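You operate a simulated robot arm through the tools that you are given. There is no shell and no other tool.

You run a simulated two-armed robot. Do the job below in one go: nothing can be reset, and whatever is moved stays where it is left.

TASK
Put one of the long black sockets from the top of the workbench on the silver plate. Take the red driver and put it on top of the blue bowl. Screw the cap back on the blue can. Close the tools drawer. Open the left cabinet door, put the grey bottle on the top of the front table away on the top shelf of the yellow cabinet and shut the door again. Put one of the small blue bottles from the top of the steel table on the top of the grey shelf. Take the tin and leave it on the gold plate. Do these in any order. Set down upright: long black socket, red driver, grey bottle, small blue bottle.
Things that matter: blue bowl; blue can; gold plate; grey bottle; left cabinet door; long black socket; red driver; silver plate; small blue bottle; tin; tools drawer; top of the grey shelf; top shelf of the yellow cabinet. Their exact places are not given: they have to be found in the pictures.

The check looks at the end state, three seconds after you hand in, the way a careful person would. Anything else that was tipped, shoved, dropped, spilled or broken makes it a failure. A push-on lid holds only when it is set on centred and level and pressed home; a screw cap is set on level and turned clockwise until tight.

THE ROBOT
Two 7-joint arms with two-finger parallel grippers on one trunk, on a base that drives. Base frame: it is fixed to the floor where the robot stands at the start and does not move with it; the origin is under the middle of the robot, x ahead of it, y to its left, z up. Lengths are in mm, angles in rad, forces in N, time in s.
The left shoulder is at the start at [70, 188, 1153], the right one opposite. With the tool pointing down near the work surface each hand reaches from about 320 to 800 mm from the robot's upright axis, wherever it stands, measured 20 degrees to its own side. Places, roughly: blue bowl [1750, -2000, 1000]; blue can [2000, -1250, 1000]; gold plate (9x9x1 cm) [1900, -1500, 900]; grey bottle [-750, -1250, 1000]; left cabinet door [-1700, -500, 600]; long black socket [2000, -750, 1000]; red driver (5x5x10 cm) [2000, -800, 1000]; silver plate (9x9x1 cm) [1900, -1400, 900]; small blue bottle [-1750, 750, 1000]; tin [-750, 1250, 750]; tools drawer [1500, -1700, 800]; top of the grey shelf [2200, 200, 600]; top shelf of the yellow cabinet [-1900, -300, 900]. Payload 3.91 kg a hand.
The TCP of each hand is the grasp point between the finger pads, 30 mm short of the fingertips. In the tool frame z runs along the fingers and y along their closing line. The gripper opens to 110 mm. The fingers are 20 mm wide and 10 mm thick; the gripper's body (48 by 112 mm) begins 55 mm behind the TCP.
Orientation is told as [roll, pitch, yaw] about the base's x, y, z axes, in that order, counted from this pose: with the fingers straight down and closing along the base's y, the tool's x points along the base's -x, its y along +y and its z along -z.

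THE INTERFACE
- The arms move only by the tool move_arm. It takes "left_targets", "right_targets" or both (then of equal length, played together; a hand with none holds still); each is text: rows parted by semicolons, each of 7 numbers parted by spaces: the shift along the tool's x, y, z in units of 20 mm (1.0 is 20 mm), then the turn, a rotation vector about the tool's x, y, z in units of 4 degrees (1.0 is 4 degrees), then the opening, from 0 (shut) to 1 (fully open). In form: x y z ax ay az jaw; .... A call has 1 to 20 rows; each row shifts and turns the commanded pose from where the row before left it, along the tool's axes as they then stand. A call with a number of a shift or a turn outside -1 to 1 is refused whole. Rows are played at 5 a second. More than 50 mm and 0.15 rad between two rows, or a gripper value outside its range, and nothing of the call is played. Where a pose cannot be reached the arm comes as near as it can. A force on the tool above 40 N (or 10 N above the force at the start of the call, whichever is more), or a blocked arm, ends the call early, and 0.2 s more pass. Each finger travels about 72 mm/s and halts on what it meets, pressing with about 44 N; the grip force reading is that of the motor and also rises with nothing between the fingers. The clock runs only during rows and for 0.2 s after the last one: add rows that do not move to give the fingers time. It gives the time, the measured TCP pose, the force on the tool (base axes), the opening and the grip force at its end, in the units of the frame above (readings bear some noise), with the torque about the TCP (base axes, N m) and any sound that the robot's microphone picked up.
- Cameras (640 x 400 px; columns grow to the right, rows downward): "scene" is now at [138.4, 2.5, 1383.4]; the picture's right is [0.03, -1.00, 0.00], its down [-0.54, -0.02, -0.84] and it looks along [0.84, 0.03, -0.54] (base axes); focal length 282 px, centre (320, 200). "left" rides on the left gripper at [72, -17, -103] in its tool frame; the picture's right is [0.23, 0.97, 0.00], its down [-0.76, 0.18, -0.62] and it looks along [-0.61, 0.14, 0.78] (tool axes); focal length 222 px, centre (320, 200). "right" rides on the right gripper at [72, 17, -103] in its tool frame; the picture's right is [-0.23, 0.97, 0.00], its down [-0.76, -0.18, -0.62] and it looks along [-0.61, -0.14, 0.78] (tool axes); focal length 222 px, centre (320, 200).
- grab_frame(camera): a new picture of that camera. The clock stands still meanwhile.
- raise_lower(by): slides the trunk up (or, below 0, down) by that many mm; the arms and the scene camera ride with it, the base frame stays. It gives what a move gives, with no picture.
- drive_base(legs): drives the robot by 1 to 6 legs, each [ahead, turn to the left] in mm and rad, along the robot's own axes; the way and the turn of a leg run together, so that a leg with both is an arc; at most 1500 mm and 3.142 rad a leg. The arms and the cameras ride along, it lands a little off, and it stops where it bumps. It gives what a move gives.
- pan_tilt(pan, tilt): turns the head with the scene camera to pan (to the left, within 1.501 rad either way) and tilt (down, from -0.506 to 1.204), counted from straight ahead of the robot. It gives what a move gives.
- probe_pixels(camera, pixels): for up to 12 pixels [column, row] of the newest picture of that camera ("zoom" is the newest enlarged one), the place [x, y, z] in the base frame of the surface seen there, good to about 3 mm. The clock stands still meanwhile.
- zoom(camera, box): a new picture of the part [left, top, right, bottom] of that camera's present view, enlarged. The clock stands still meanwhile.
- hand_in(): hands the job in; it is judged then, once.

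Unless the task says otherwise, let go and move clear before handing in.

The tools are called after "Emit:" by a JSON object that holds its "fn" and its "kwargs". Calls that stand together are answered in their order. move_arm: Moves the arms, as the interface text tells. Its arguments: {"type":"object","properties":{"left_targets":{"type":"string"},"right_targets":{"type":"string"}},"required":[]} The other tools are called the same way: raise_lower (by) slides the trunk up or down; drive_base (legs) drives the base; pan_tilt (pan, tilt) turns the head that bears the scene camera; grab_frame (camera) takes a picture; probe_pixels (camera, pixels) gives the place of the surface under pixels of a picture; zoom (camera, box) takes an enlarged picture of a part of a camera's view; hand_in () hands the job in.

At the start:

```text
clock: 0.0
left_tool_pos: [466.2, 248.7, 1209.7]
left_tool_rot: [0.001, 0.001, -0.001]
left_force: [-0.4, 0.3, 0.6]
left_moment: [-0.03, 0.02, -0.01]
left_width: 109.9
left_grasp_force: 0.1
right_tool_pos: [343.6, -178.3, 1202.0]
right_tool_rot: [0.003, -0.003, 0.0]
right_force: [0.0, 0.1, -0.2]
right_moment: [0.01, -0.02, 0.0]
right_width: 110.2
right_grasp_force: 0.0
trunk travel left (down, up): [-663.0, 277.0]
robot x, y, heading: [2.3, -1.1, 0.001]
head pan, tilt: [0.033, 0.576]
```

scene: 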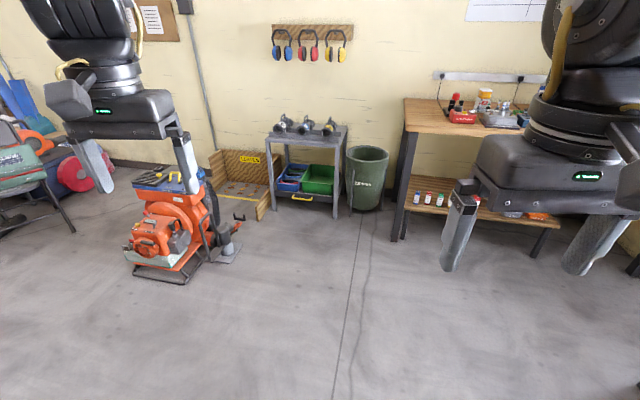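
right: 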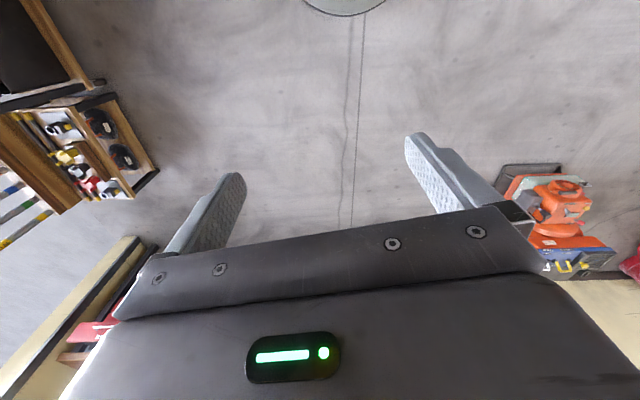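
left: 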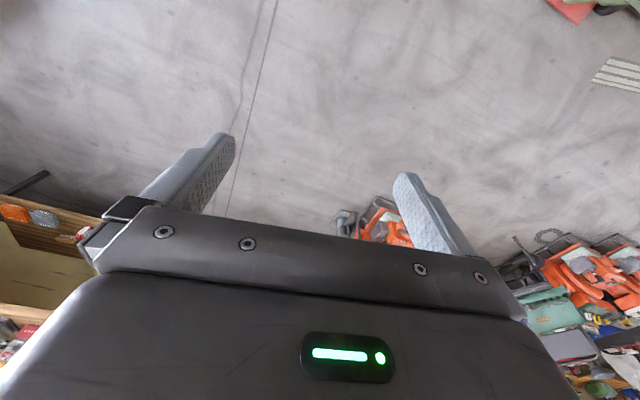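

The first pictures show the workbench at the right (around pixel 470,110) and a steel cart ahead (310,135). I'll look around with the head first.

Emit:
{"fn": "pan_tilt", "kwargs": {"pan": -0.6, "tilt": 0.4}}

```text
clock: 1.0
left_tool_pos: [466.5, 247.6, 1209.6]
left_tool_rot: [0.001, 0.002, -0.001]
left_force: [-1.2, 0.5, -0.7]
left_moment: [0.02, 0.02, 0.0]
left_width: 109.9
left_grasp_force: 0.1
right_tool_pos: [344.0, -178.2, 1202.1]
right_tool_rot: [0.004, -0.001, 0.0]
right_force: [0.4, -0.3, -0.1]
right_moment: [-0.02, 0.0, -0.01]
right_width: 110.2
right_grasp_force: 0.0
trunk travel left (down, up): [-663.0, 277.0]
robot x, y, heading: [-0.5, 2.8, 0.003]
head pan, tilt: [-0.6, 0.4]
```

Head is turned toward the workbench; I'll take a picture.

Emit:
{"fn": "grab_frame", "kwargs": {"camera": "scene"}}

```text
taken
```

scene: 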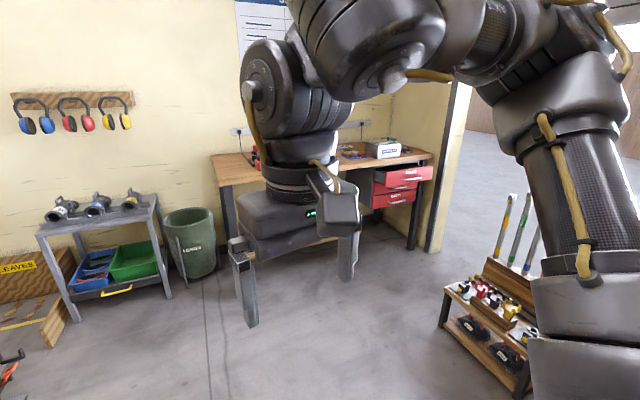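

The right arm blocks part of the view; the bench with an open red drawer is near pixel (400,175). I'll turn the robot in place to see the bench more centrally.

Emit:
{"fn": "drive_base", "kwargs": {"legs": [[0, -0.6]]}}

Emit:
{"fn": "pan_tilt", "kwargs": {"pan": 0.0, "tilt": 0.4}}

Emit:
{"fn": "grab_frame", "kwargs": {"camera": "scene"}}

```text
clock: 3.0
left_tool_pos: [525.9, -54.9, 1209.2]
left_tool_rot: [0.003, 0.002, -0.593]
left_force: [-0.1, 0.0, -0.6]
left_moment: [-0.02, 0.02, 0.0]
left_width: 110.0
left_grasp_force: 0.0
right_tool_pos: [185.8, -339.4, 1202.0]
right_tool_rot: [0.002, -0.002, -0.591]
right_force: [-0.8, 0.5, -0.6]
right_moment: [-0.04, 0.01, 0.04]
right_width: 110.0
right_grasp_force: 0.0
trunk travel left (down, up): [-663.0, 277.0]
robot x, y, heading: [-1.8, -1.2, -0.593]
head pan, tilt: [-0.6, 0.4]
```

```text
clock: 4.0
left_tool_pos: [524.5, -53.9, 1210.1]
left_tool_rot: [0.002, 0.0, -0.594]
left_force: [0.3, 0.1, 0.0]
left_moment: [-0.03, 0.02, 0.03]
left_width: 109.9
left_grasp_force: 0.3
right_tool_pos: [185.3, -339.0, 1202.3]
right_tool_rot: [0.001, -0.002, -0.59]
right_force: [0.4, -0.2, 0.5]
right_moment: [-0.03, 0.02, 0.02]
right_width: 109.7
right_grasp_force: 0.1
trunk travel left (down, up): [-663.0, 277.0]
robot x, y, heading: [-2.0, -0.6, -0.596]
head pan, tilt: [0.0, 0.4]
```

```text
taken
```

scene: 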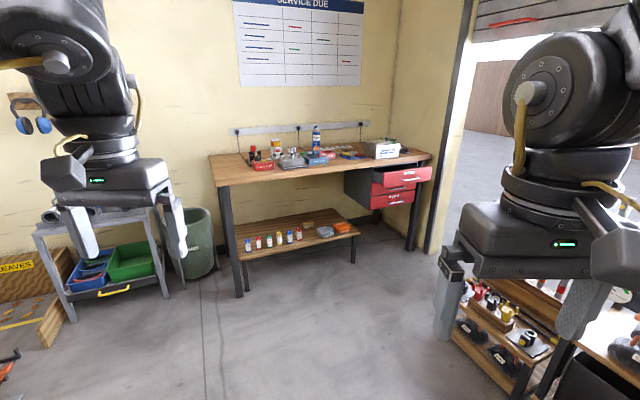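

The bench lies at pixels (210-430,125-180). I'll zoom in on it and probe a few points.

Emit:
{"fn": "zoom", "kwargs": {"camera": "scene", "box": [210, 110, 450, 260]}}

Emit:
{"fn": "probe_pixels", "kwargs": {"camera": "scene", "pixels": [[218, 184], [430, 158], [213, 155], [236, 290], [410, 245], [412, 180], [420, 170], [395, 180], [250, 250], [358, 236], [186, 240], [370, 150]]}}

```text
2.67 times, centred on (330, 185) of scene
```

zoom: 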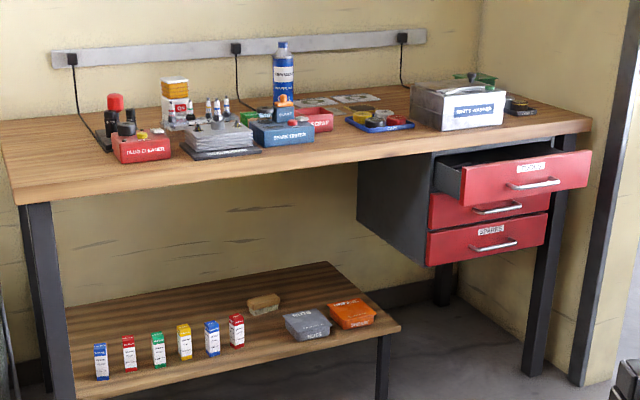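

```text
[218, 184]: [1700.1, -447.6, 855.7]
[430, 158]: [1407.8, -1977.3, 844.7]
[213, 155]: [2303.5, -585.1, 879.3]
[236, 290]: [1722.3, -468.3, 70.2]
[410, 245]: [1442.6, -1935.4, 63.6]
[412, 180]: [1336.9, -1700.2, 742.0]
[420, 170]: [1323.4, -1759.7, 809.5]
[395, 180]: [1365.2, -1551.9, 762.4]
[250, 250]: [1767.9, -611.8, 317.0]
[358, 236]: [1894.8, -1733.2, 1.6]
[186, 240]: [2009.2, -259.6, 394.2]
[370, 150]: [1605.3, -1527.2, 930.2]
```

The bench front edge runs from (1700,-448) to (1408,-1977), top at about z 880. The long objects are small, so I'll continue surveying the room first.

Emit:
{"fn": "drive_base", "kwargs": {"legs": [[0, -1.2]]}}

Emit:
{"fn": "grab_frame", "kwargs": {"camera": "scene"}}

Emit:
{"fn": "drive_base", "kwargs": {"legs": [[0, -0.9]]}}

Emit:
{"fn": "grab_frame", "kwargs": {"camera": "scene"}}

Emit:
{"fn": "drive_base", "kwargs": {"legs": [[0, -0.9]]}}

Emit:
{"fn": "grab_frame", "kwargs": {"camera": "scene"}}

Emit:
{"fn": "drive_base", "kwargs": {"legs": [[0, -0.9]]}}

Emit:
{"fn": "grab_frame", "kwargs": {"camera": "scene"}}

```text
clock: 7.5
left_tool_pos: [132.1, -511.5, 1208.5]
left_tool_rot: [0.002, 0.0, -1.807]
left_force: [0.6, 0.4, 0.4]
left_moment: [0.0, 0.01, -0.01]
left_width: 110.1
left_grasp_force: 0.0
right_tool_pos: [-251.6, -292.8, 1202.4]
right_tool_rot: [0.001, -0.002, -1.806]
right_force: [0.7, 0.3, -0.1]
right_moment: [0.02, -0.04, -0.02]
right_width: 110.2
right_grasp_force: 0.1
trunk travel left (down, up): [-663.0, 277.0]
robot x, y, heading: [-2.3, 4.7, -1.805]
head pan, tilt: [0.0, 0.4]
```

```text
taken
```

scene: 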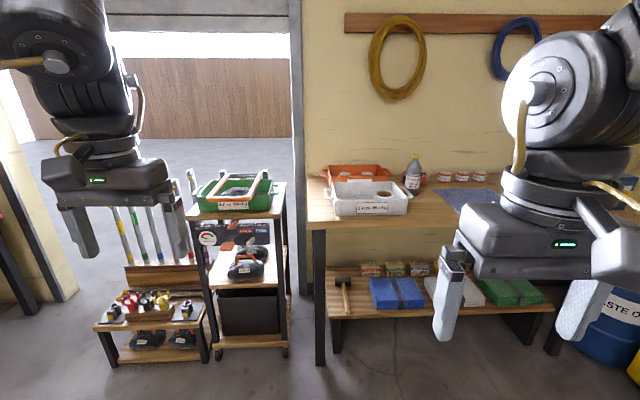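

```text
clock: 10.2
left_tool_pos: [-319.6, -420.8, 1209.2]
left_tool_rot: [0.003, 0.0, -2.71]
left_force: [0.8, 0.5, -0.1]
left_moment: [0.02, -0.01, 0.0]
left_width: 110.2
left_grasp_force: 0.0
right_tool_pos: [-386.5, 16.2, 1202.2]
right_tool_rot: [0.004, -0.002, -2.712]
right_force: [-0.3, -0.2, 0.2]
right_moment: [0.01, 0.01, 0.02]
right_width: 109.8
right_grasp_force: 0.2
trunk travel left (down, up): [-663.0, 277.0]
robot x, y, heading: [0.1, -0.5, -2.712]
head pan, tilt: [0.0, 0.4]
```

```text
taken
```

scene: 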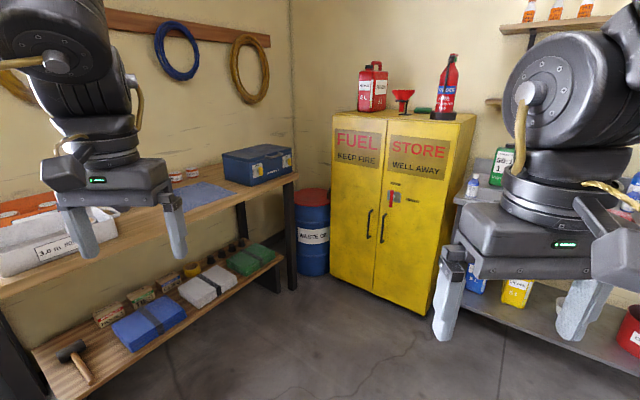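

```text
clock: 12.9
left_tool_pos: [-527.9, -7.8, 1209.5]
left_tool_rot: [0.002, -0.001, 2.664]
left_force: [1.0, -0.3, 1.0]
left_moment: [-0.06, -0.02, 0.0]
left_width: 110.1
left_grasp_force: 0.1
right_tool_pos: [-222.9, 315.2, 1202.8]
right_tool_rot: [0.001, -0.003, 2.665]
right_force: [0.8, 0.0, -0.9]
right_moment: [-0.02, 0.02, 0.0]
right_width: 110.0
right_grasp_force: 0.0
trunk travel left (down, up): [-663.0, 277.0]
robot x, y, heading: [-0.6, 1.1, 2.668]
head pan, tilt: [0.0, 0.4]
```

```text
taken
```

scene: 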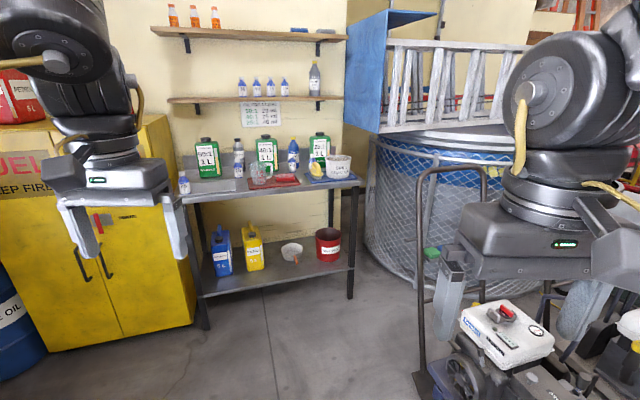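

```text
clock: 15.7
left_tool_pos: [-330.9, 410.2, 1210.0]
left_tool_rot: [-0.001, 0.001, 1.761]
left_force: [1.5, 0.1, 0.3]
left_moment: [-0.01, -0.02, 0.01]
left_width: 109.9
left_grasp_force: 0.0
right_tool_pos: [109.5, 371.2, 1201.3]
right_tool_rot: [0.0, -0.002, 1.761]
right_force: [0.7, 0.6, -0.9]
right_moment: [0.02, -0.01, 0.04]
right_width: 110.0
right_grasp_force: 0.1
trunk travel left (down, up): [-663.0, 277.0]
robot x, y, heading: [-1.2, -1.0, 1.764]
head pan, tilt: [0.0, 0.4]
```

```text
taken
```

scene: 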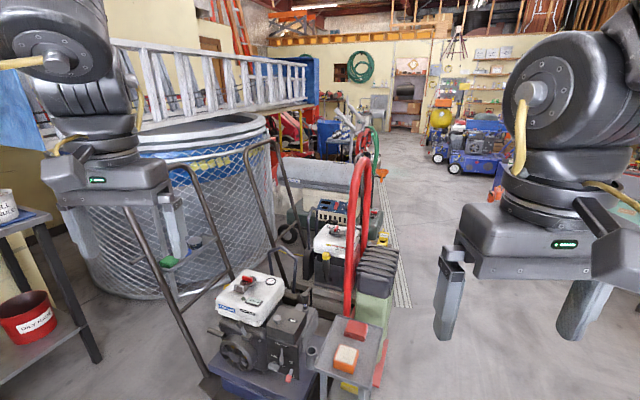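

The tin's rough place (-750,1250,750) would be near the machine in this view; I'll zoom there and probe the stool and engine area.

Emit:
{"fn": "zoom", "kwargs": {"camera": "scene", "box": [200, 180, 440, 400]}}

Emit:
{"fn": "probe_pixels", "kwargs": {"camera": "scene", "pixels": [[345, 358], [357, 330], [250, 285], [335, 240], [170, 250], [338, 375], [256, 281], [370, 270], [290, 330]]}}

```text
1.82 times, centred on (320, 290) of scene
```

zoom: 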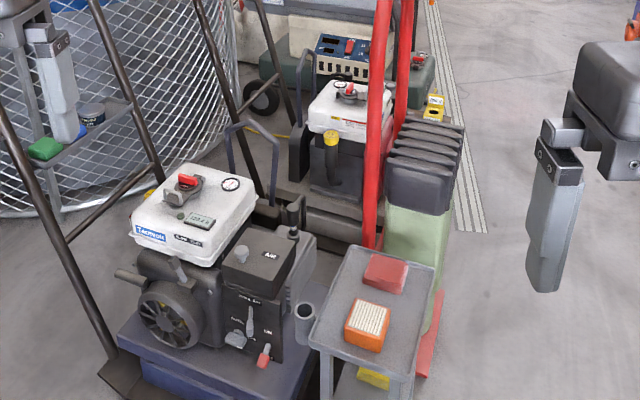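

```text
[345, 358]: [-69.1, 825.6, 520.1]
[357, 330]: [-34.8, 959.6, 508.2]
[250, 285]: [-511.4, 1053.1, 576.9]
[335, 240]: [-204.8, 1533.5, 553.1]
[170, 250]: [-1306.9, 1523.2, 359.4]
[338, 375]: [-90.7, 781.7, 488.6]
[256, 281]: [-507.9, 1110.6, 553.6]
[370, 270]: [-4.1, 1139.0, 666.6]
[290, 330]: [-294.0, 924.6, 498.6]
```

A small round tin with a blue rim seems to stand on a small platform (zoom pixel 92,112), partly hidden by the left fingers. I'll probe it.

Emit:
{"fn": "probe_pixels", "kwargs": {"camera": "zoom", "pixels": [[92, 112], [45, 150], [80, 140], [108, 110], [100, 130], [92, 124]]}}

Emit:
{"fn": "zoom", "kwargs": {"camera": "scene", "box": [140, 210, 220, 280]}}

```text
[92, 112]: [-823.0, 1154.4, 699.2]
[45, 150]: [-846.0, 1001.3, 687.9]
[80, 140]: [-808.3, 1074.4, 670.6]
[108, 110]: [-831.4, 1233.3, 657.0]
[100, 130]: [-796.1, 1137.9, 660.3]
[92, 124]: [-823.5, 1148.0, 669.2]
```

```text
5.71 times, centred on (180, 245) of scene
```

zoom: 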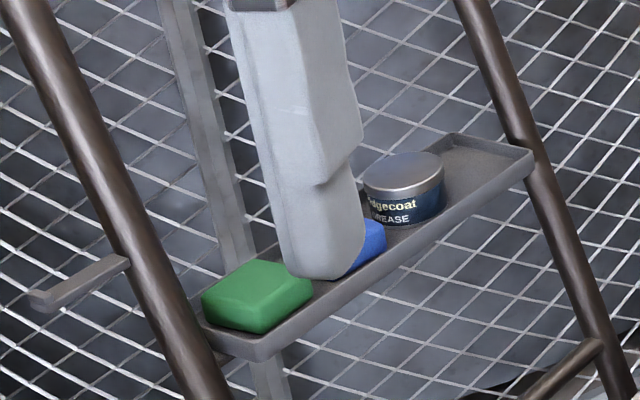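

The tin "Edgecoat Grease" stands on the trolley's handle tray near (-825,1152,~690). I'll map nearby floor obstacles and the tin dimension.

Emit:
{"fn": "probe_pixels", "kwargs": {"camera": "zoom", "pixels": [[402, 160], [370, 190], [440, 185], [402, 215], [410, 240], [440, 220], [480, 140], [300, 340], [200, 320], [375, 240], [520, 160], [240, 290]]}}

Emit:
{"fn": "pan_tilt", "kwargs": {"pan": 0.5, "tilt": 0.7}}

Emit:
{"fn": "grab_frame", "kwargs": {"camera": "scene"}}

```text
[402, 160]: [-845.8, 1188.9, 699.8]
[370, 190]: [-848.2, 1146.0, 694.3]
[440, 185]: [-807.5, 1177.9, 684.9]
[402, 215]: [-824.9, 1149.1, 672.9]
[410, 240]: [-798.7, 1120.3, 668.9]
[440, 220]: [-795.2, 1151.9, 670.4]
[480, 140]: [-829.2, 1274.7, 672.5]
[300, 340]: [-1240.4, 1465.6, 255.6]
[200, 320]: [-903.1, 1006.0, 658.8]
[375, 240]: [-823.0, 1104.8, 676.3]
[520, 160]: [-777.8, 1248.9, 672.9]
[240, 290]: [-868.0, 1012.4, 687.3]
```

```text
clock: 16.6
left_tool_pos: [-330.4, 410.9, 1209.4]
left_tool_rot: [0.0, -0.001, 1.759]
left_force: [0.8, -0.4, -0.7]
left_moment: [-0.02, -0.01, 0.02]
left_width: 109.8
left_grasp_force: 0.1
right_tool_pos: [109.9, 371.6, 1202.0]
right_tool_rot: [0.0, 0.001, 1.761]
right_force: [-0.6, 0.3, 0.6]
right_moment: [-0.01, 0.01, 0.01]
right_width: 110.1
right_grasp_force: 0.0
trunk travel left (down, up): [-663.0, 277.0]
robot x, y, heading: [0.4, -2.2, 1.76]
head pan, tilt: [0.499, 0.7]
```

```text
taken
```

scene: 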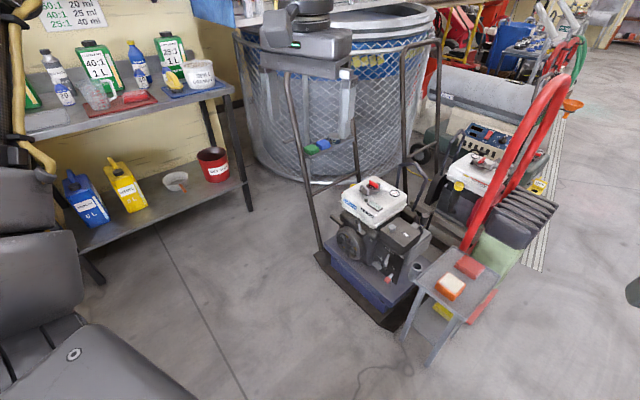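

The trolley's deck corner is near pixel (316,255), and open floor lies between it and the steel table. I'll probe floor points and the table top.

Emit:
{"fn": "probe_pixels", "kwargs": {"camera": "scene", "pixels": [[316, 255], [388, 330], [322, 240], [250, 208], [230, 260], [285, 80], [402, 30], [443, 45], [95, 282], [232, 90], [260, 180], [350, 310]]}}

Emit:
{"fn": "zoom", "kwargs": {"camera": "scene", "box": [20, 30, 260, 180]}}

```text
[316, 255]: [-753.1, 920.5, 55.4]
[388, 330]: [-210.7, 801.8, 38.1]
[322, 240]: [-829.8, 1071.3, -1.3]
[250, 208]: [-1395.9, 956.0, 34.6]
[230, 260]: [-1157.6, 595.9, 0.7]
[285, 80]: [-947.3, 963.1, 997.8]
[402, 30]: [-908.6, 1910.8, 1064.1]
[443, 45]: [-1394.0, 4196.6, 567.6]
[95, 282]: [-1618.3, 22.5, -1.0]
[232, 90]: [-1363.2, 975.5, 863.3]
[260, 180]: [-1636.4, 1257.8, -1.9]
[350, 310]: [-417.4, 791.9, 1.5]
```

```text
2.67 times, centred on (140, 105) of scene
```

zoom: 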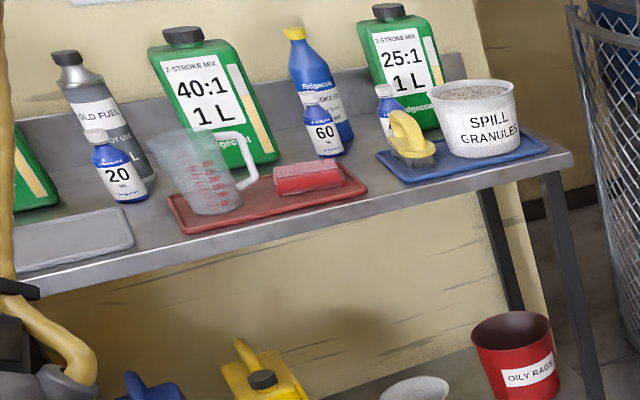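

The steel table front-right corner is at (-1363,975), with small blue bottles on its top. I'll drive closer to see the tray, handle and table in more detail.

Emit:
{"fn": "drive_base", "kwargs": {"legs": [[0, 1.04], [750, 0], [0, -1.1]]}}

Emit:
{"fn": "pan_tilt", "kwargs": {"pan": 0.0, "tilt": 0.6}}

Emit:
{"fn": "grab_frame", "kwargs": {"camera": "scene"}}

```text
clock: 26.1
left_tool_pos: [-1012.0, 686.3, 1210.0]
left_tool_rot: [0.0, 0.0, 1.699]
left_force: [0.5, -0.1, -0.7]
left_moment: [0.01, 0.0, 0.01]
left_width: 109.9
left_grasp_force: 0.1
right_tool_pos: [-574.8, 618.9, 1202.3]
right_tool_rot: [0.003, 0.001, 1.7]
right_force: [0.0, -0.2, -0.3]
right_moment: [-0.02, -0.02, -0.01]
right_width: 109.7
right_grasp_force: 0.0
trunk travel left (down, up): [-663.0, 277.0]
robot x, y, heading: [-705.6, 258.1, 1.704]
head pan, tilt: [0.499, 0.7]
```

```text
clock: 27.0
left_tool_pos: [-1012.6, 684.7, 1210.3]
left_tool_rot: [0.0, 0.0, 1.698]
left_force: [-0.2, -0.2, -0.6]
left_moment: [-0.01, 0.01, 0.02]
left_width: 109.9
left_grasp_force: 0.0
right_tool_pos: [-573.6, 619.1, 1201.8]
right_tool_rot: [0.001, 0.002, 1.7]
right_force: [0.0, 1.0, 0.0]
right_moment: [0.02, 0.04, -0.02]
right_width: 110.2
right_grasp_force: 0.0
trunk travel left (down, up): [-663.0, 277.0]
robot x, y, heading: [-703.4, 253.4, 1.697]
head pan, tilt: [0.0, 0.6]
```

```text
taken
```

scene: 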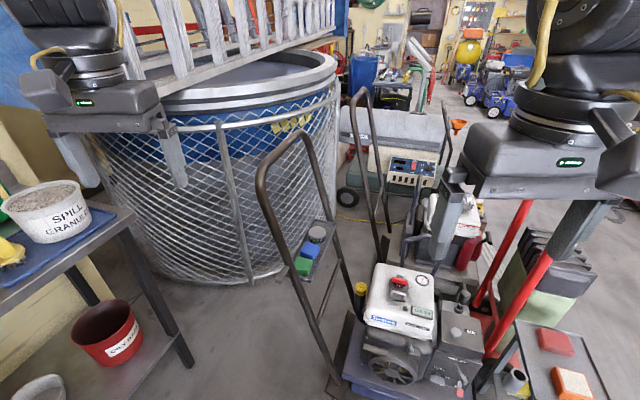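

The U-shaped handle (258,170)-(310,130) holds the tray with the tin at about (317,235). I'll zoom and probe it.

Emit:
{"fn": "zoom", "kwargs": {"camera": "scene", "box": [240, 120, 400, 320]}}

Emit:
{"fn": "probe_pixels", "kwargs": {"camera": "scene", "pixels": [[258, 175], [262, 163], [308, 133], [278, 240], [303, 270], [318, 233], [317, 242], [333, 240], [320, 160], [340, 240], [335, 375], [125, 220]]}}

```text
2.00 times, centred on (320, 220) of scene
```

zoom: 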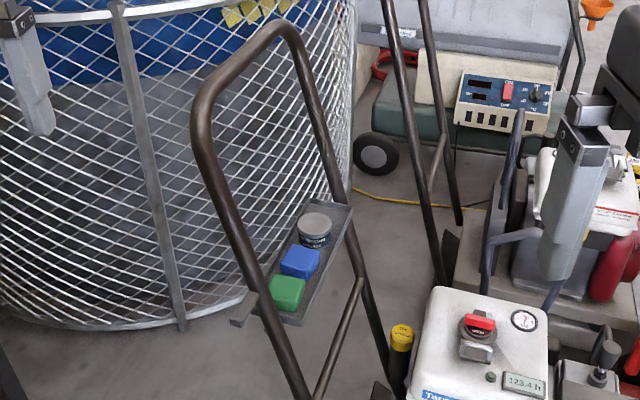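

```text
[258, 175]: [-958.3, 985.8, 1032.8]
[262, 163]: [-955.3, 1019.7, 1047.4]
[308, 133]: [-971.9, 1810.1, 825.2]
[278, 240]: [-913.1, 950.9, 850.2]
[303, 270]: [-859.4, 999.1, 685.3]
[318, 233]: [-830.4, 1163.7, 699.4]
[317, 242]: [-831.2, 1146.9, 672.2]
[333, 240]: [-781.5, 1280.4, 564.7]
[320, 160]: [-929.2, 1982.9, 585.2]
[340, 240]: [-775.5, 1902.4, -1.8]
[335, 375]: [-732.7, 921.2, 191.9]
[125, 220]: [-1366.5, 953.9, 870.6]
```

The tray sits between the uprights, with the tin at about (-830,1163,~672-700). I'll probe the tray's rim corners for its orientation.

Emit:
{"fn": "zoom", "kwargs": {"camera": "scene", "box": [290, 210, 350, 290]}}

```text
5.00 times, centred on (320, 250) of scene
```

zoom: 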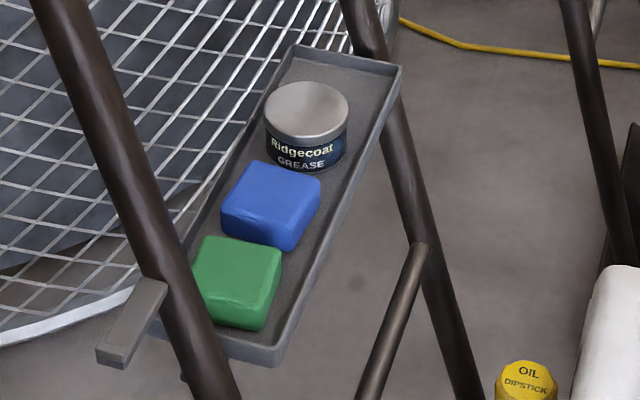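

Emit:
{"fn": "probe_pixels", "kwargs": {"camera": "zoom", "pixels": [[306, 85], [306, 135], [268, 110], [346, 110], [306, 110], [295, 50], [400, 68], [277, 350], [218, 210], [345, 200], [250, 200], [370, 100]]}}

```text
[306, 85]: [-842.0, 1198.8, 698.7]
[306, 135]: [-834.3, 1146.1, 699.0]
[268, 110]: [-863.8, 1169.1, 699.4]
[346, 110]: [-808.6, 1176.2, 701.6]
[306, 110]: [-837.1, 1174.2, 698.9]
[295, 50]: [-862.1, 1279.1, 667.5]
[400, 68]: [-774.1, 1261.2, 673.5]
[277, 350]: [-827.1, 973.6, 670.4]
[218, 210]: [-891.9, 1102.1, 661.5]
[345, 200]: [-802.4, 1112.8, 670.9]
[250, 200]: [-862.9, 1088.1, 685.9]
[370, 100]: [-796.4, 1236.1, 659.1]
```

Tin centre ≈ (-837,1173), top z 700, tray floor 659; the tray's long axis points at 1.39 rad. I'll drive to about (-700,450), heading 2.10, to take it with the right hand.

Emit:
{"fn": "drive_base", "kwargs": {"legs": [[0, -0.127], [200, 0], [0, 0.53]]}}

Emit:
{"fn": "raise_lower", "kwargs": {"by": -150}}

Emit:
{"fn": "grab_frame", "kwargs": {"camera": "right"}}

Emit:
{"fn": "grab_frame", "kwargs": {"camera": "scene"}}

```text
clock: 30.6
left_tool_pos: [-1155.5, 732.1, 1209.4]
left_tool_rot: [0.002, 0.001, 2.099]
left_force: [0.2, 0.2, -0.3]
left_moment: [0.0, -0.05, -0.02]
left_width: 109.9
left_grasp_force: 0.1
right_tool_pos: [-726.8, 841.0, 1202.8]
right_tool_rot: [0.003, -0.004, 2.102]
right_force: [0.1, -0.1, 0.7]
right_moment: [0.01, 0.01, -0.03]
right_width: 110.1
right_grasp_force: 0.1
trunk travel left (down, up): [-663.0, 277.0]
robot x, y, heading: [-705.7, 459.1, 2.104]
head pan, tilt: [0.0, 0.6]
```

```text
clock: 32.4
left_tool_pos: [-1156.6, 732.2, 1060.3]
left_tool_rot: [-0.001, 0.0, 2.1]
left_force: [0.3, -0.3, -0.3]
left_moment: [0.0, 0.0, -0.04]
left_width: 110.2
left_grasp_force: 0.0
right_tool_pos: [-728.1, 842.6, 1051.8]
right_tool_rot: [0.002, -0.001, 2.101]
right_force: [0.9, 0.3, 0.2]
right_moment: [0.03, 0.04, -0.01]
right_width: 110.1
right_grasp_force: 0.0
trunk travel left (down, up): [-513.0, 427.0]
robot x, y, heading: [-708.9, 457.6, 2.099]
head pan, tilt: [0.0, 0.6]
```

```text
taken
```

right: 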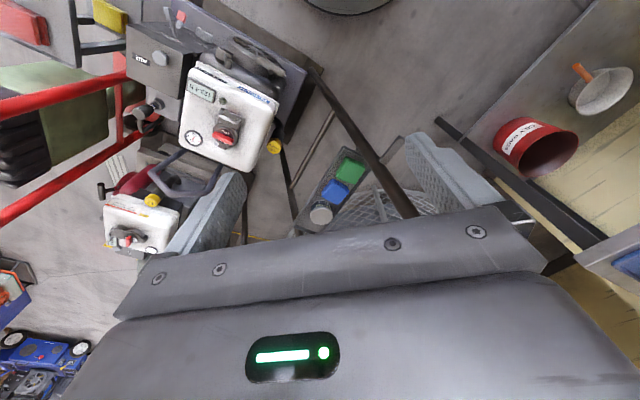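

```text
taken
```

scene: 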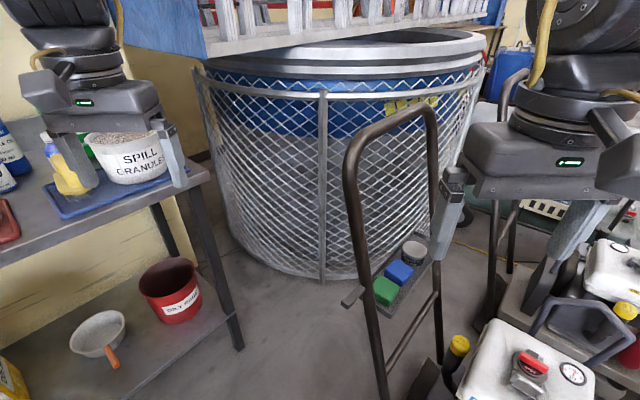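

The tray with the tin shows at (413,250) in the scene picture, and the right hand is at (-728,843,1052). I'll first turn the right hand to yaw 1.39 and then carry it over the tin at height.

Emit:
{"fn": "move_arm", "kwargs": {"right_targets": "0 0 0 0 0 0.928 1; 0 0 0 0 0 0.928 1; 0 0 0 0 0 0.928 1; 0 0 0 0 0 0.928 1; 0 0 0 0 0 0.928 1; 0 0 0 0 0 0.928 1; 0 0 0 0 0 0.928 1; 0 0 0 0 0 0.928 1; 0 0 0 0 0 0.928 1; 0 0 0 0 0 0.928 1; 0 0 0 0 0 0.928 1"}}

Emit:
{"fn": "move_arm", "kwargs": {"right_targets": "-0.952 0.5225 0 0 0 0 1; -0.952 0.5225 0 0 0 0 1; -0.952 0.5225 0 0 0 0 1; -0.952 0.5225 0 0 0 0 1; -0.952 0.5225 0 0 0 0 1; -0.952 0.5225 0 0 0 0 1; -0.952 0.5225 0 0 0 0 1; -0.952 0.5225 0 0 0 0 1; -0.952 0.5225 0 0 0 0 1; -0.952 0.5225 0 0 0 0 1; -0.952 0.5225 0 0 0 0 1; -0.952 0.5225 0 0 0 0 1; -0.952 0.5225 0 0 0 0 1; -0.952 0.5225 0 0 0 0 1; -0.952 0.5225 0 0 0 0 1; -0.952 0.5225 0 0 0 0 1; 0 0 0 0 0 0 1"}}

Emit:
{"fn": "grab_frame", "kwargs": {"camera": "right"}}

Emit:
{"fn": "grab_frame", "kwargs": {"camera": "scene"}}

```text
clock: 34.8
left_tool_pos: [-1156.1, 732.6, 1059.4]
left_tool_rot: [0.002, 0.0, 2.099]
left_force: [-1.3, 0.1, 1.0]
left_moment: [-0.03, -0.03, 0.0]
left_width: 109.9
left_grasp_force: 0.1
right_tool_pos: [-728.7, 841.8, 1051.2]
right_tool_rot: [0.001, 0.0, 1.387]
right_force: [-0.4, -0.2, 0.5]
right_moment: [0.01, -0.03, 0.03]
right_width: 110.0
right_grasp_force: 0.2
trunk travel left (down, up): [-513.0, 427.0]
robot x, y, heading: [-707.0, 455.8, 2.101]
head pan, tilt: [0.0, 0.6]
```

```text
clock: 38.4
left_tool_pos: [-1157.0, 732.2, 1059.7]
left_tool_rot: [0.002, -0.002, 2.1]
left_force: [0.7, -0.2, -0.3]
left_moment: [0.01, -0.02, 0.0]
left_width: 110.2
left_grasp_force: 0.1
right_tool_pos: [-832.6, 1092.6, 1002.7]
right_tool_rot: [0.006, -0.001, 1.387]
right_force: [-1.0, 0.0, -0.4]
right_moment: [0.03, -0.01, -0.02]
right_width: 110.2
right_grasp_force: 0.1
right hand out of reach, approached as far as the arm can: row 11, 12, 13, 14, 15, 16
trunk travel left (down, up): [-513.0, 427.0]
robot x, y, heading: [-705.3, 456.6, 2.101]
head pan, tilt: [0.0, 0.6]
```

```text
taken
```

right: 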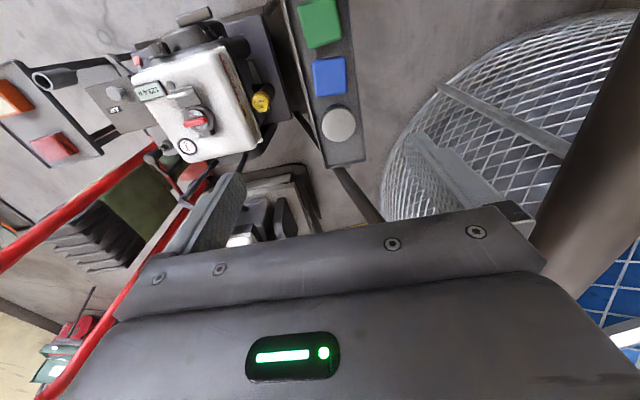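

```text
taken
```

scene: 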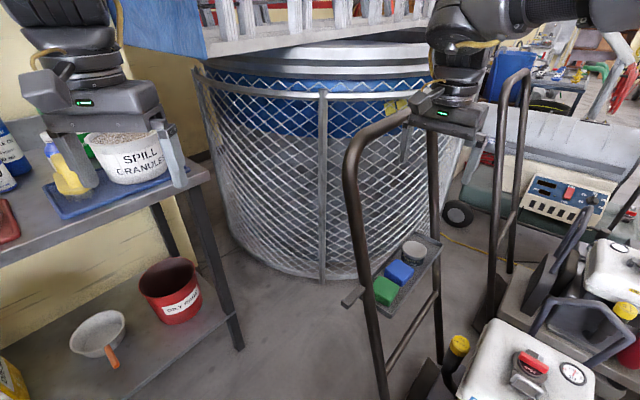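

The reach ended early at (-833,1093,1003); lower down it should reach farther. I'll descend some and check the commanded pose.

Emit:
{"fn": "move_arm", "kwargs": {"right_targets": "0 0 1 0 0 0 1; 0 0 1 0 0 0 1; 0 0 1 0 0 0 1; 0 0 1 0 0 0 1; 0 0 1 0 0 0 1; 0 0 1 0 0 0 1; 0 0 0 0 0 0 1"}}

```text
clock: 40.0
left_tool_pos: [-1156.2, 732.8, 1059.5]
left_tool_rot: [0.001, -0.003, 2.099]
left_force: [-0.3, -0.1, -0.7]
left_moment: [0.01, 0.01, 0.01]
left_width: 110.0
left_grasp_force: 0.1
right_tool_pos: [-833.0, 1091.1, 882.2]
right_tool_rot: [0.001, 0.0, 1.389]
right_force: [-0.2, -0.7, 0.2]
right_moment: [-0.01, 0.0, 0.01]
right_width: 109.9
right_grasp_force: 0.0
trunk travel left (down, up): [-513.0, 427.0]
robot x, y, heading: [-707.8, 458.5, 2.105]
head pan, tilt: [0.0, 0.6]
```

The commanded pose restarts from the achieved one, good. I'll move over the tin at about z 790 and look.

Emit:
{"fn": "move_arm", "kwargs": {"right_targets": "-0.8 0.19 0.8 0 0 0 1; -0.8 0.19 0.8 0 0 0 1; -0.8 0.19 0.8 0 0 0 1; -0.8 0.19 0.8 0 0 0 1; -0.8 0.19 0.8 0 0 0 1; 0 0 0 0 0 0 1; 0 0 0 0 0 0 1"}}

Emit:
{"fn": "grab_frame", "kwargs": {"camera": "right"}}

Emit:
{"fn": "grab_frame", "kwargs": {"camera": "scene"}}

```text
clock: 41.6
left_tool_pos: [-1157.0, 731.5, 1060.3]
left_tool_rot: [0.003, 0.0, 2.1]
left_force: [-0.1, -0.2, 0.0]
left_moment: [0.01, -0.02, 0.0]
left_width: 109.9
left_grasp_force: 0.1
right_tool_pos: [-837.2, 1164.4, 799.0]
right_tool_rot: [0.005, -0.001, 1.388]
right_force: [0.2, -0.1, -0.1]
right_moment: [0.02, 0.01, 0.0]
right_width: 109.9
right_grasp_force: 0.1
right hand out of reach, approached as far as the arm can: row 5
trunk travel left (down, up): [-513.0, 427.0]
robot x, y, heading: [-709.9, 456.0, 2.099]
head pan, tilt: [0.0, 0.6]
```

```text
taken
```

right: 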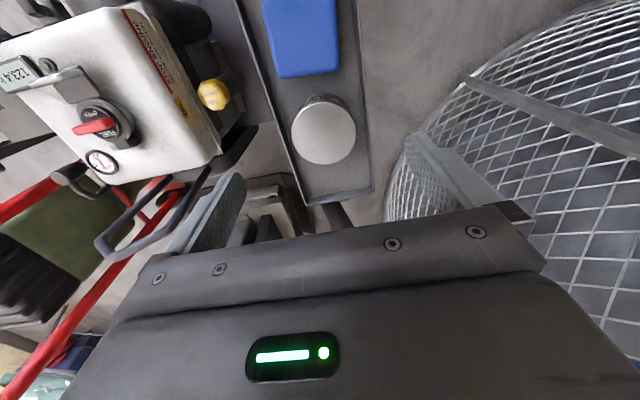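

```text
taken
```

scene: 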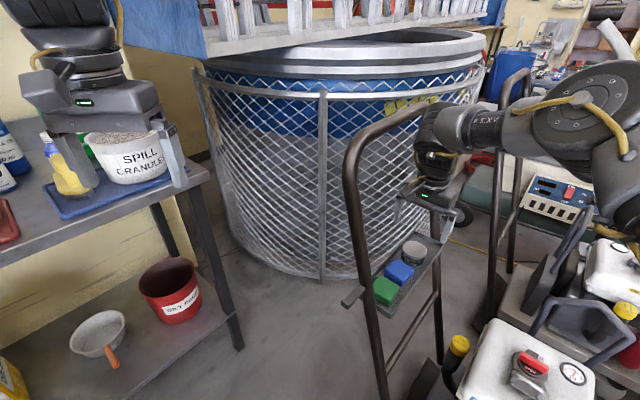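

The tin is visible in the right camera at (323,133). I'll probe its top to refine its centre.

Emit:
{"fn": "probe_pixels", "kwargs": {"camera": "right", "pixels": [[323, 133], [293, 133], [355, 133], [323, 104], [323, 163], [300, 60], [250, 150], [372, 180]]}}

```text
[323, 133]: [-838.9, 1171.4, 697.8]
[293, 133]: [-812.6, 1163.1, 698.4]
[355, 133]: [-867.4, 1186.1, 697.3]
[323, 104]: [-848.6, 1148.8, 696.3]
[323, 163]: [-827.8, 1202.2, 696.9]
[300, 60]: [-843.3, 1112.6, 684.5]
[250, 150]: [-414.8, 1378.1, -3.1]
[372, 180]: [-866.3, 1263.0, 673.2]
```

Tin centre ≈ (-838.5,1174), top 698. I'll descend to TCP z≈706 so the tips stay above the tray rim (673) and close.

Emit:
{"fn": "move_arm", "kwargs": {"right_targets": "-0.12 0.04 0.93 0 0 0 1; -0.12 0.04 0.93 0 0 0 1; -0.12 0.04 0.93 0 0 0 1; -0.12 0.04 0.93 0 0 0 1; 0 0 0.93 0 0 0 1; 0 0 0 0 0 0 1; 0 0 0 0 0 0 1"}}

Emit:
{"fn": "grab_frame", "kwargs": {"camera": "right"}}

```text
clock: 43.2
left_tool_pos: [-1155.4, 731.3, 1059.9]
left_tool_rot: [0.001, 0.0, 2.099]
left_force: [0.3, 0.1, 0.6]
left_moment: [0.01, -0.03, 0.05]
left_width: 110.0
left_grasp_force: 0.0
right_tool_pos: [-837.8, 1173.4, 706.6]
right_tool_rot: [0.006, -0.002, 1.385]
right_force: [-0.6, -0.1, 0.1]
right_moment: [0.0, 0.0, -0.01]
right_width: 109.9
right_grasp_force: 0.0
trunk travel left (down, up): [-513.0, 427.0]
robot x, y, heading: [-712.6, 455.7, 2.102]
head pan, tilt: [0.0, 0.6]
```

```text
taken
```

right: 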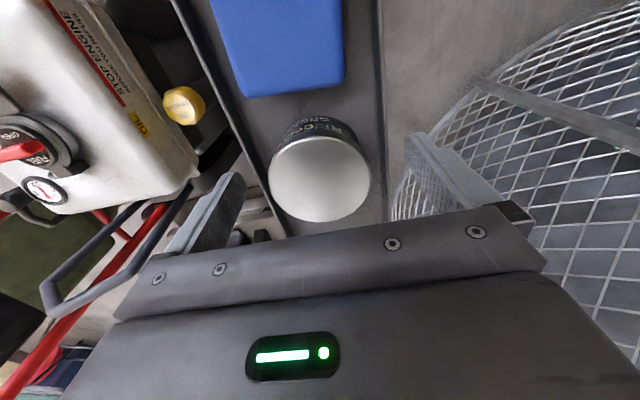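

The tin sits between the fingers (320,180). I'll close the jaw.

Emit:
{"fn": "move_arm", "kwargs": {"right_targets": "0 0 0 0 0 0 0.6; 0 0 0 0 0 0 0.5; 0 0 0 0 0 0 0.4; 0 0 0 0 0 0 0.4; 0 0 0 0 0 0 0.4"}}

Emit:
{"fn": "grab_frame", "kwargs": {"camera": "right"}}

```text
clock: 44.4
left_tool_pos: [-1156.4, 732.5, 1059.7]
left_tool_rot: [0.002, 0.001, 2.101]
left_force: [0.7, -0.3, 0.4]
left_moment: [-0.01, -0.01, 0.0]
left_width: 110.1
left_grasp_force: 0.2
right_tool_pos: [-837.4, 1172.9, 706.6]
right_tool_rot: [0.006, -0.003, 1.385]
right_force: [0.3, 0.6, 0.2]
right_moment: [0.03, -0.02, 0.0]
right_width: 61.1
right_grasp_force: 43.7
trunk travel left (down, up): [-513.0, 427.0]
robot x, y, heading: [-703.4, 455.4, 2.098]
head pan, tilt: [0.0, 0.6]
```

```text
taken
```

right: 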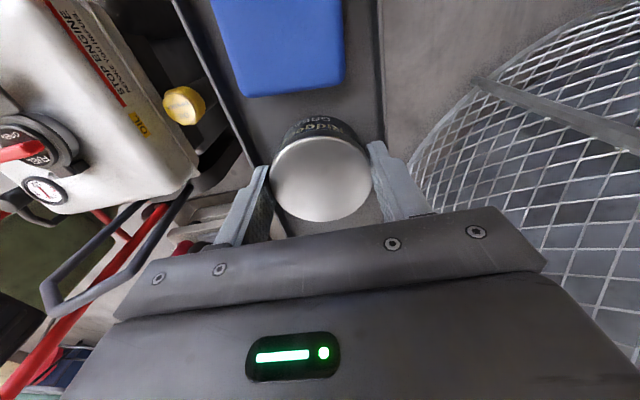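

The tin is gripped (61 mm, 44 N). I'll lift straight up and draw the hand back clear of the handle.

Emit:
{"fn": "move_arm", "kwargs": {"right_targets": "0 0 -0.5 0 0 0 0.4; 0 0 -1 0 0 0 0.4; 0 0 -1 0 0 0 0.4; 0 0 -1 0 0 0 0.4; 0 0 -1 0 0 0 0.4; 0 0 -1 0 0 0 0.4; 0.6 -0.2 -1 0 0 0 0.4; 0.6 -0.2 -1 0 0 0 0.4; 0.9 -0.3 -1 0 0 0 0.4; 0.9 -0.4 -1 0 0 0 0.4; 0.9 -0.4 -1 0 0 0 0.4; 0.9 -0.4 -1 0 0 0 0.4; 0.9 -0.4 -1 0 0 0 0.4; 0.9 -0.4 -1 0 0 0 0.4; 0.9 -0.4 -1 0 0 0 0.4; 0.9 -0.4 0 0 0 0 0.4; 0.9 -0.4 0 0 0 0 0.4; 0.9 -0.4 0 0 0 0 0.4; 0.9 -0.4 0 0 0 0 0.4; 0.9 -0.4 0 0 0 0 0.4"}}

Emit:
{"fn": "grab_frame", "kwargs": {"camera": "right"}}

Emit:
{"fn": "grab_frame", "kwargs": {"camera": "scene"}}

```text
clock: 48.6
left_tool_pos: [-1157.4, 733.3, 1059.6]
left_tool_rot: [0.002, -0.003, 2.1]
left_force: [0.5, -0.5, 0.5]
left_moment: [-0.02, -0.02, 0.03]
left_width: 109.9
left_grasp_force: 0.1
right_tool_pos: [-778.5, 909.9, 996.3]
right_tool_rot: [0.003, 0.0, 1.389]
right_force: [0.2, -0.4, -1.2]
right_moment: [0.01, -0.03, 0.03]
right_width: 61.1
right_grasp_force: 44.3
right hand out of reach, approached as far as the arm can: row 3, 5
trunk travel left (down, up): [-513.0, 427.0]
robot x, y, heading: [-706.7, 454.4, 2.102]
head pan, tilt: [0.0, 0.6]
```

```text
taken
```

right: 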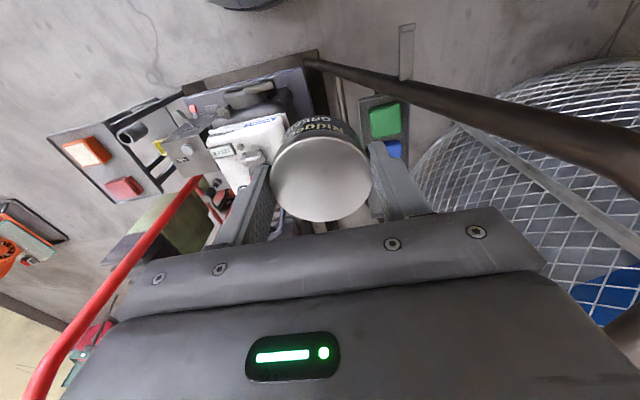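

```text
taken
```

scene: 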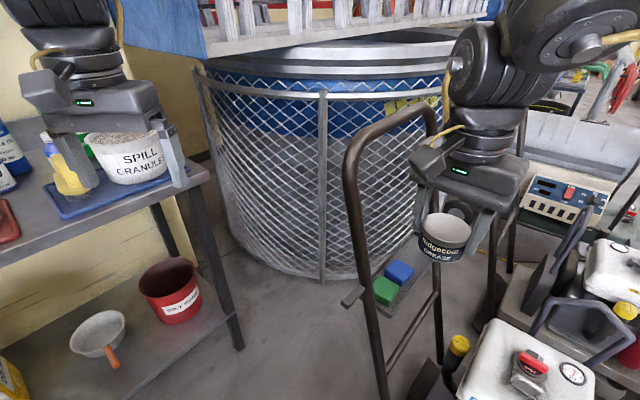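

The tin is held firmly. I'll raise the trunk and turn toward the steel table to look for the small blue bottles.

Emit:
{"fn": "raise_lower", "kwargs": {"by": 150}}

Emit:
{"fn": "drive_base", "kwargs": {"legs": [[-120, 0], [0, 0.75]]}}

Emit:
{"fn": "pan_tilt", "kwargs": {"pan": 0.0, "tilt": 0.55}}

Emit:
{"fn": "grab_frame", "kwargs": {"camera": "scene"}}

```text
clock: 50.4
left_tool_pos: [-1157.2, 732.1, 1210.3]
left_tool_rot: [0.002, 0.001, 2.1]
left_force: [0.1, 0.6, 0.7]
left_moment: [-0.01, -0.04, 0.0]
left_width: 110.1
left_grasp_force: 0.1
right_tool_pos: [-777.8, 910.8, 1145.8]
right_tool_rot: [-0.001, 0.002, 1.389]
right_force: [-0.1, 0.2, -1.3]
right_moment: [0.02, -0.01, 0.01]
right_width: 61.0
right_grasp_force: 43.6
trunk travel left (down, up): [-663.0, 277.0]
robot x, y, heading: [-707.9, 456.4, 2.105]
head pan, tilt: [0.0, 0.6]
```

```text
clock: 53.6
left_tool_pos: [-1163.8, 248.9, 1210.4]
left_tool_rot: [0.002, 0.001, 2.853]
left_force: [-0.5, 0.6, 0.4]
left_moment: [0.01, 0.0, 0.01]
left_width: 109.7
left_grasp_force: 0.0
right_tool_pos: [-1010.5, 636.9, 1146.8]
right_tool_rot: [0.003, 0.002, 2.142]
right_force: [-0.4, 0.6, -1.4]
right_moment: [0.0, -0.03, -0.01]
right_width: 60.9
right_grasp_force: 44.4
trunk travel left (down, up): [-663.0, 277.0]
robot x, y, heading: [-649.1, 357.0, 2.85]
head pan, tilt: [0.0, 0.6]
```

```text
clock: 54.2
left_tool_pos: [-1164.1, 247.9, 1210.5]
left_tool_rot: [-0.001, 0.002, 2.854]
left_force: [0.2, -0.9, 0.1]
left_moment: [0.0, 0.0, -0.02]
left_width: 109.9
left_grasp_force: 0.1
right_tool_pos: [-1010.4, 636.8, 1145.9]
right_tool_rot: [0.001, 0.001, 2.142]
right_force: [-0.1, 0.4, -2.0]
right_moment: [-0.01, 0.02, 0.01]
right_width: 61.1
right_grasp_force: 43.6
trunk travel left (down, up): [-663.0, 277.0]
robot x, y, heading: [-644.9, 354.1, 2.85]
head pan, tilt: [0.0, 0.55]
```

```text
taken
```

scene: 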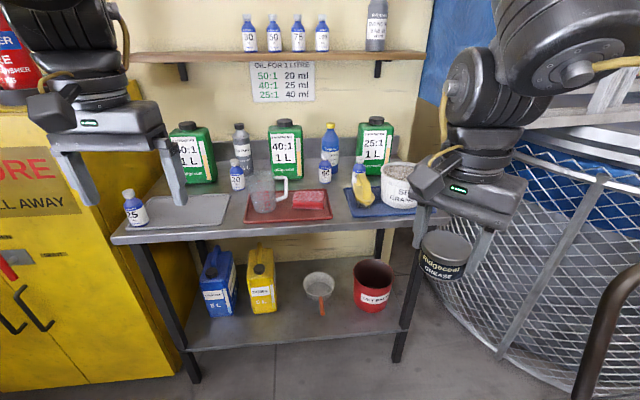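

Small blue bottles stand on the table top: "25" at (135,207), "20" at (237,176), "60" at (325,170). I'll zoom on "25" and probe.

Emit:
{"fn": "zoom", "kwargs": {"camera": "scene", "box": [100, 140, 280, 260]}}

Emit:
{"fn": "probe_pixels", "kwargs": {"camera": "scene", "pixels": [[128, 192], [135, 212], [137, 222], [115, 238], [438, 215], [128, 200], [150, 55], [420, 55], [235, 180], [180, 190]]}}

```text
3.33 times, centred on (190, 200) of scene
```

zoom: 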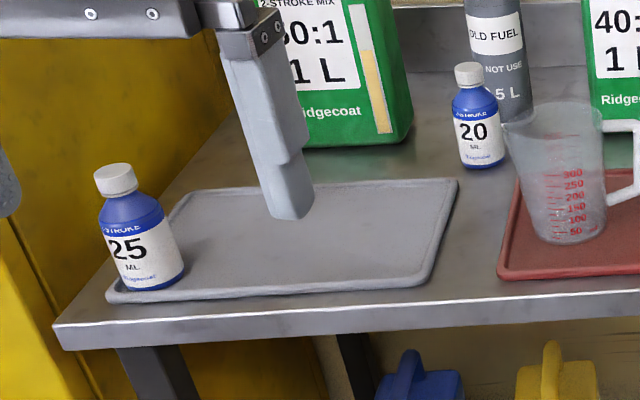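

```text
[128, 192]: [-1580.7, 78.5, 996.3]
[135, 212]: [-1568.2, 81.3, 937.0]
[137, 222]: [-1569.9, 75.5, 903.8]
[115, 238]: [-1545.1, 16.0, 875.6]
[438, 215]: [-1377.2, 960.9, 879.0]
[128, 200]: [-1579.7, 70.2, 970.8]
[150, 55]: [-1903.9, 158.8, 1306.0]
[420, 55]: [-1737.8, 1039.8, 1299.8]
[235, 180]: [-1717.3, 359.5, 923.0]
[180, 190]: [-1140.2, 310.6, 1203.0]
```

I'll probe the bottle's edges and the tray beneath to get its width and centre.

Emit:
{"fn": "probe_pixels", "kwargs": {"camera": "zoom", "pixels": [[115, 172], [97, 180], [134, 180], [114, 255], [178, 260], [145, 260], [150, 288], [200, 270], [104, 220], [155, 210], [300, 240], [475, 70]]}}

```text
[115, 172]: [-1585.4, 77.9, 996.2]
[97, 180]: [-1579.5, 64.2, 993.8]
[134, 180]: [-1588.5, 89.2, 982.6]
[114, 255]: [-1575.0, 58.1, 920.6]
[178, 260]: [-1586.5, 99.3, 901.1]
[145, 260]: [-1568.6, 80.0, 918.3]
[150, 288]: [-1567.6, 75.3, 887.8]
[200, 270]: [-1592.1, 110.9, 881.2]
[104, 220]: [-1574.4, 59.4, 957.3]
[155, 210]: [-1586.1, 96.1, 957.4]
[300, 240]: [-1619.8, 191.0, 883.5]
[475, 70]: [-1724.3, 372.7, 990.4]
```

I'll check how close the cabinet's side is to this bottle.

Emit:
{"fn": "probe_pixels", "kwargs": {"camera": "zoom", "pixels": [[50, 150], [20, 200], [170, 120], [120, 120], [60, 280], [10, 260]]}}

Emit:
{"fn": "probe_pixels", "kwargs": {"camera": "scene", "pixels": [[75, 140], [95, 300], [60, 240], [175, 365], [25, 130], [150, 100]]}}

```text
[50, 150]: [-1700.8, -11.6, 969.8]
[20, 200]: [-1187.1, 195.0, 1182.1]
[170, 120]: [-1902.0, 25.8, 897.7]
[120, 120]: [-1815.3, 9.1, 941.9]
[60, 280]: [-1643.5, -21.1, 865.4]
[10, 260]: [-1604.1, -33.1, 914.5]
```

```text
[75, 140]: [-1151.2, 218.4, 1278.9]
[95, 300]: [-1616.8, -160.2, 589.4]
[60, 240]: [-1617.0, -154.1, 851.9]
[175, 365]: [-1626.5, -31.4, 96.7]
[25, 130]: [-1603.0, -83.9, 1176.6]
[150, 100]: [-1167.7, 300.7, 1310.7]
```

The cabinet side is ~100 mm from the bottle, so a grasp closing parallel to the table edge (yaw 2.96) clears. I'll drive to about (-1036,168), heading 2.956.

Emit:
{"fn": "drive_base", "kwargs": {"legs": [[0, 0.736], [433, 0], [0, -0.63]]}}

Emit:
{"fn": "grab_frame", "kwargs": {"camera": "scene"}}

Emit:
{"fn": "grab_frame", "kwargs": {"camera": "left"}}

```text
clock: 60.5
left_tool_pos: [-1540.1, 6.4, 1209.8]
left_tool_rot: [-0.001, 0.0, 2.958]
left_force: [-1.1, 0.1, -0.5]
left_moment: [0.01, 0.0, 0.0]
left_width: 109.8
left_grasp_force: 0.1
right_tool_pos: [-1428.9, 409.3, 1146.4]
right_tool_rot: [0.0, -0.001, 2.248]
right_force: [-1.0, 0.2, -0.7]
right_moment: [0.02, 0.03, 0.0]
right_width: 61.0
right_grasp_force: 44.2
trunk travel left (down, up): [-663.0, 277.0]
robot x, y, heading: [-1038.9, 169.5, 2.961]
head pan, tilt: [0.0, 0.55]
```

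```text
taken
```

scene: 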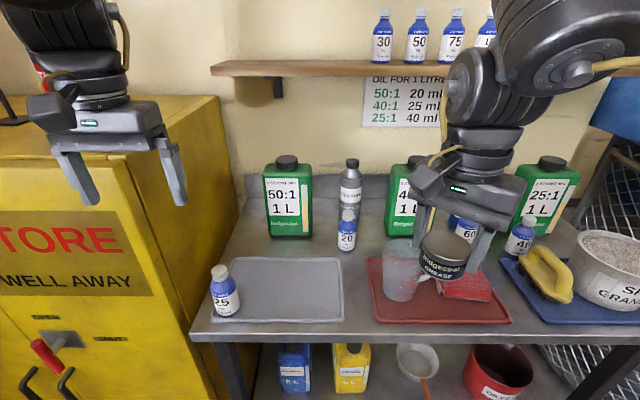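

```text
taken
```

left: 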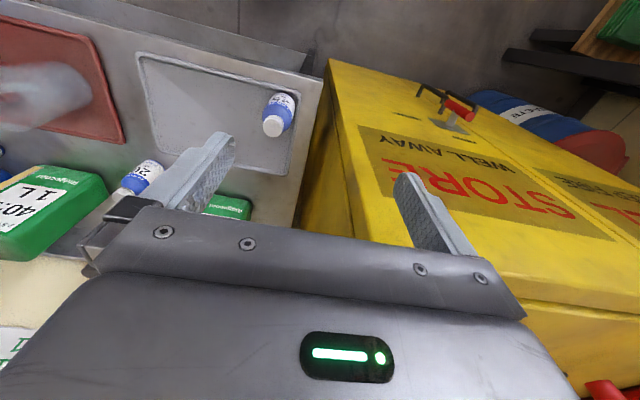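

The bottle "25" shows at (272,126) in the left camera and (222,290) in the scene. I'll probe it and the cabinet's top from both.

Emit:
{"fn": "probe_pixels", "kwargs": {"camera": "left", "pixels": [[272, 126], [264, 123], [281, 126], [280, 105], [272, 135], [430, 330], [340, 200], [600, 370], [320, 70]]}}

Emit:
{"fn": "probe_pixels", "kwargs": {"camera": "scene", "pixels": [[219, 272], [225, 300], [225, 315], [30, 170], [150, 130], [205, 200], [240, 68], [100, 280]]}}

```text
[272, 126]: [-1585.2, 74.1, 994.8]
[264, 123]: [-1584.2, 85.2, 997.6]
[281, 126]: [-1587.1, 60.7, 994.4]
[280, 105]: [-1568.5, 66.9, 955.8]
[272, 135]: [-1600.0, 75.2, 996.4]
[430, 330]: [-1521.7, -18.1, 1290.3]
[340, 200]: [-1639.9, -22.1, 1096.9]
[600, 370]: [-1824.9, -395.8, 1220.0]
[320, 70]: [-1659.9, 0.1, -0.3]
```

```text
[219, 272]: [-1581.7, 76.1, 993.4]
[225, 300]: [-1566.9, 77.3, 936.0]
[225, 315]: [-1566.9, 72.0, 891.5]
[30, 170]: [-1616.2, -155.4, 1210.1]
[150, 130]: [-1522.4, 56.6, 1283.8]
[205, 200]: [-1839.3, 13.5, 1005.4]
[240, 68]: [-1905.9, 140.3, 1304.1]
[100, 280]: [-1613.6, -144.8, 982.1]
```

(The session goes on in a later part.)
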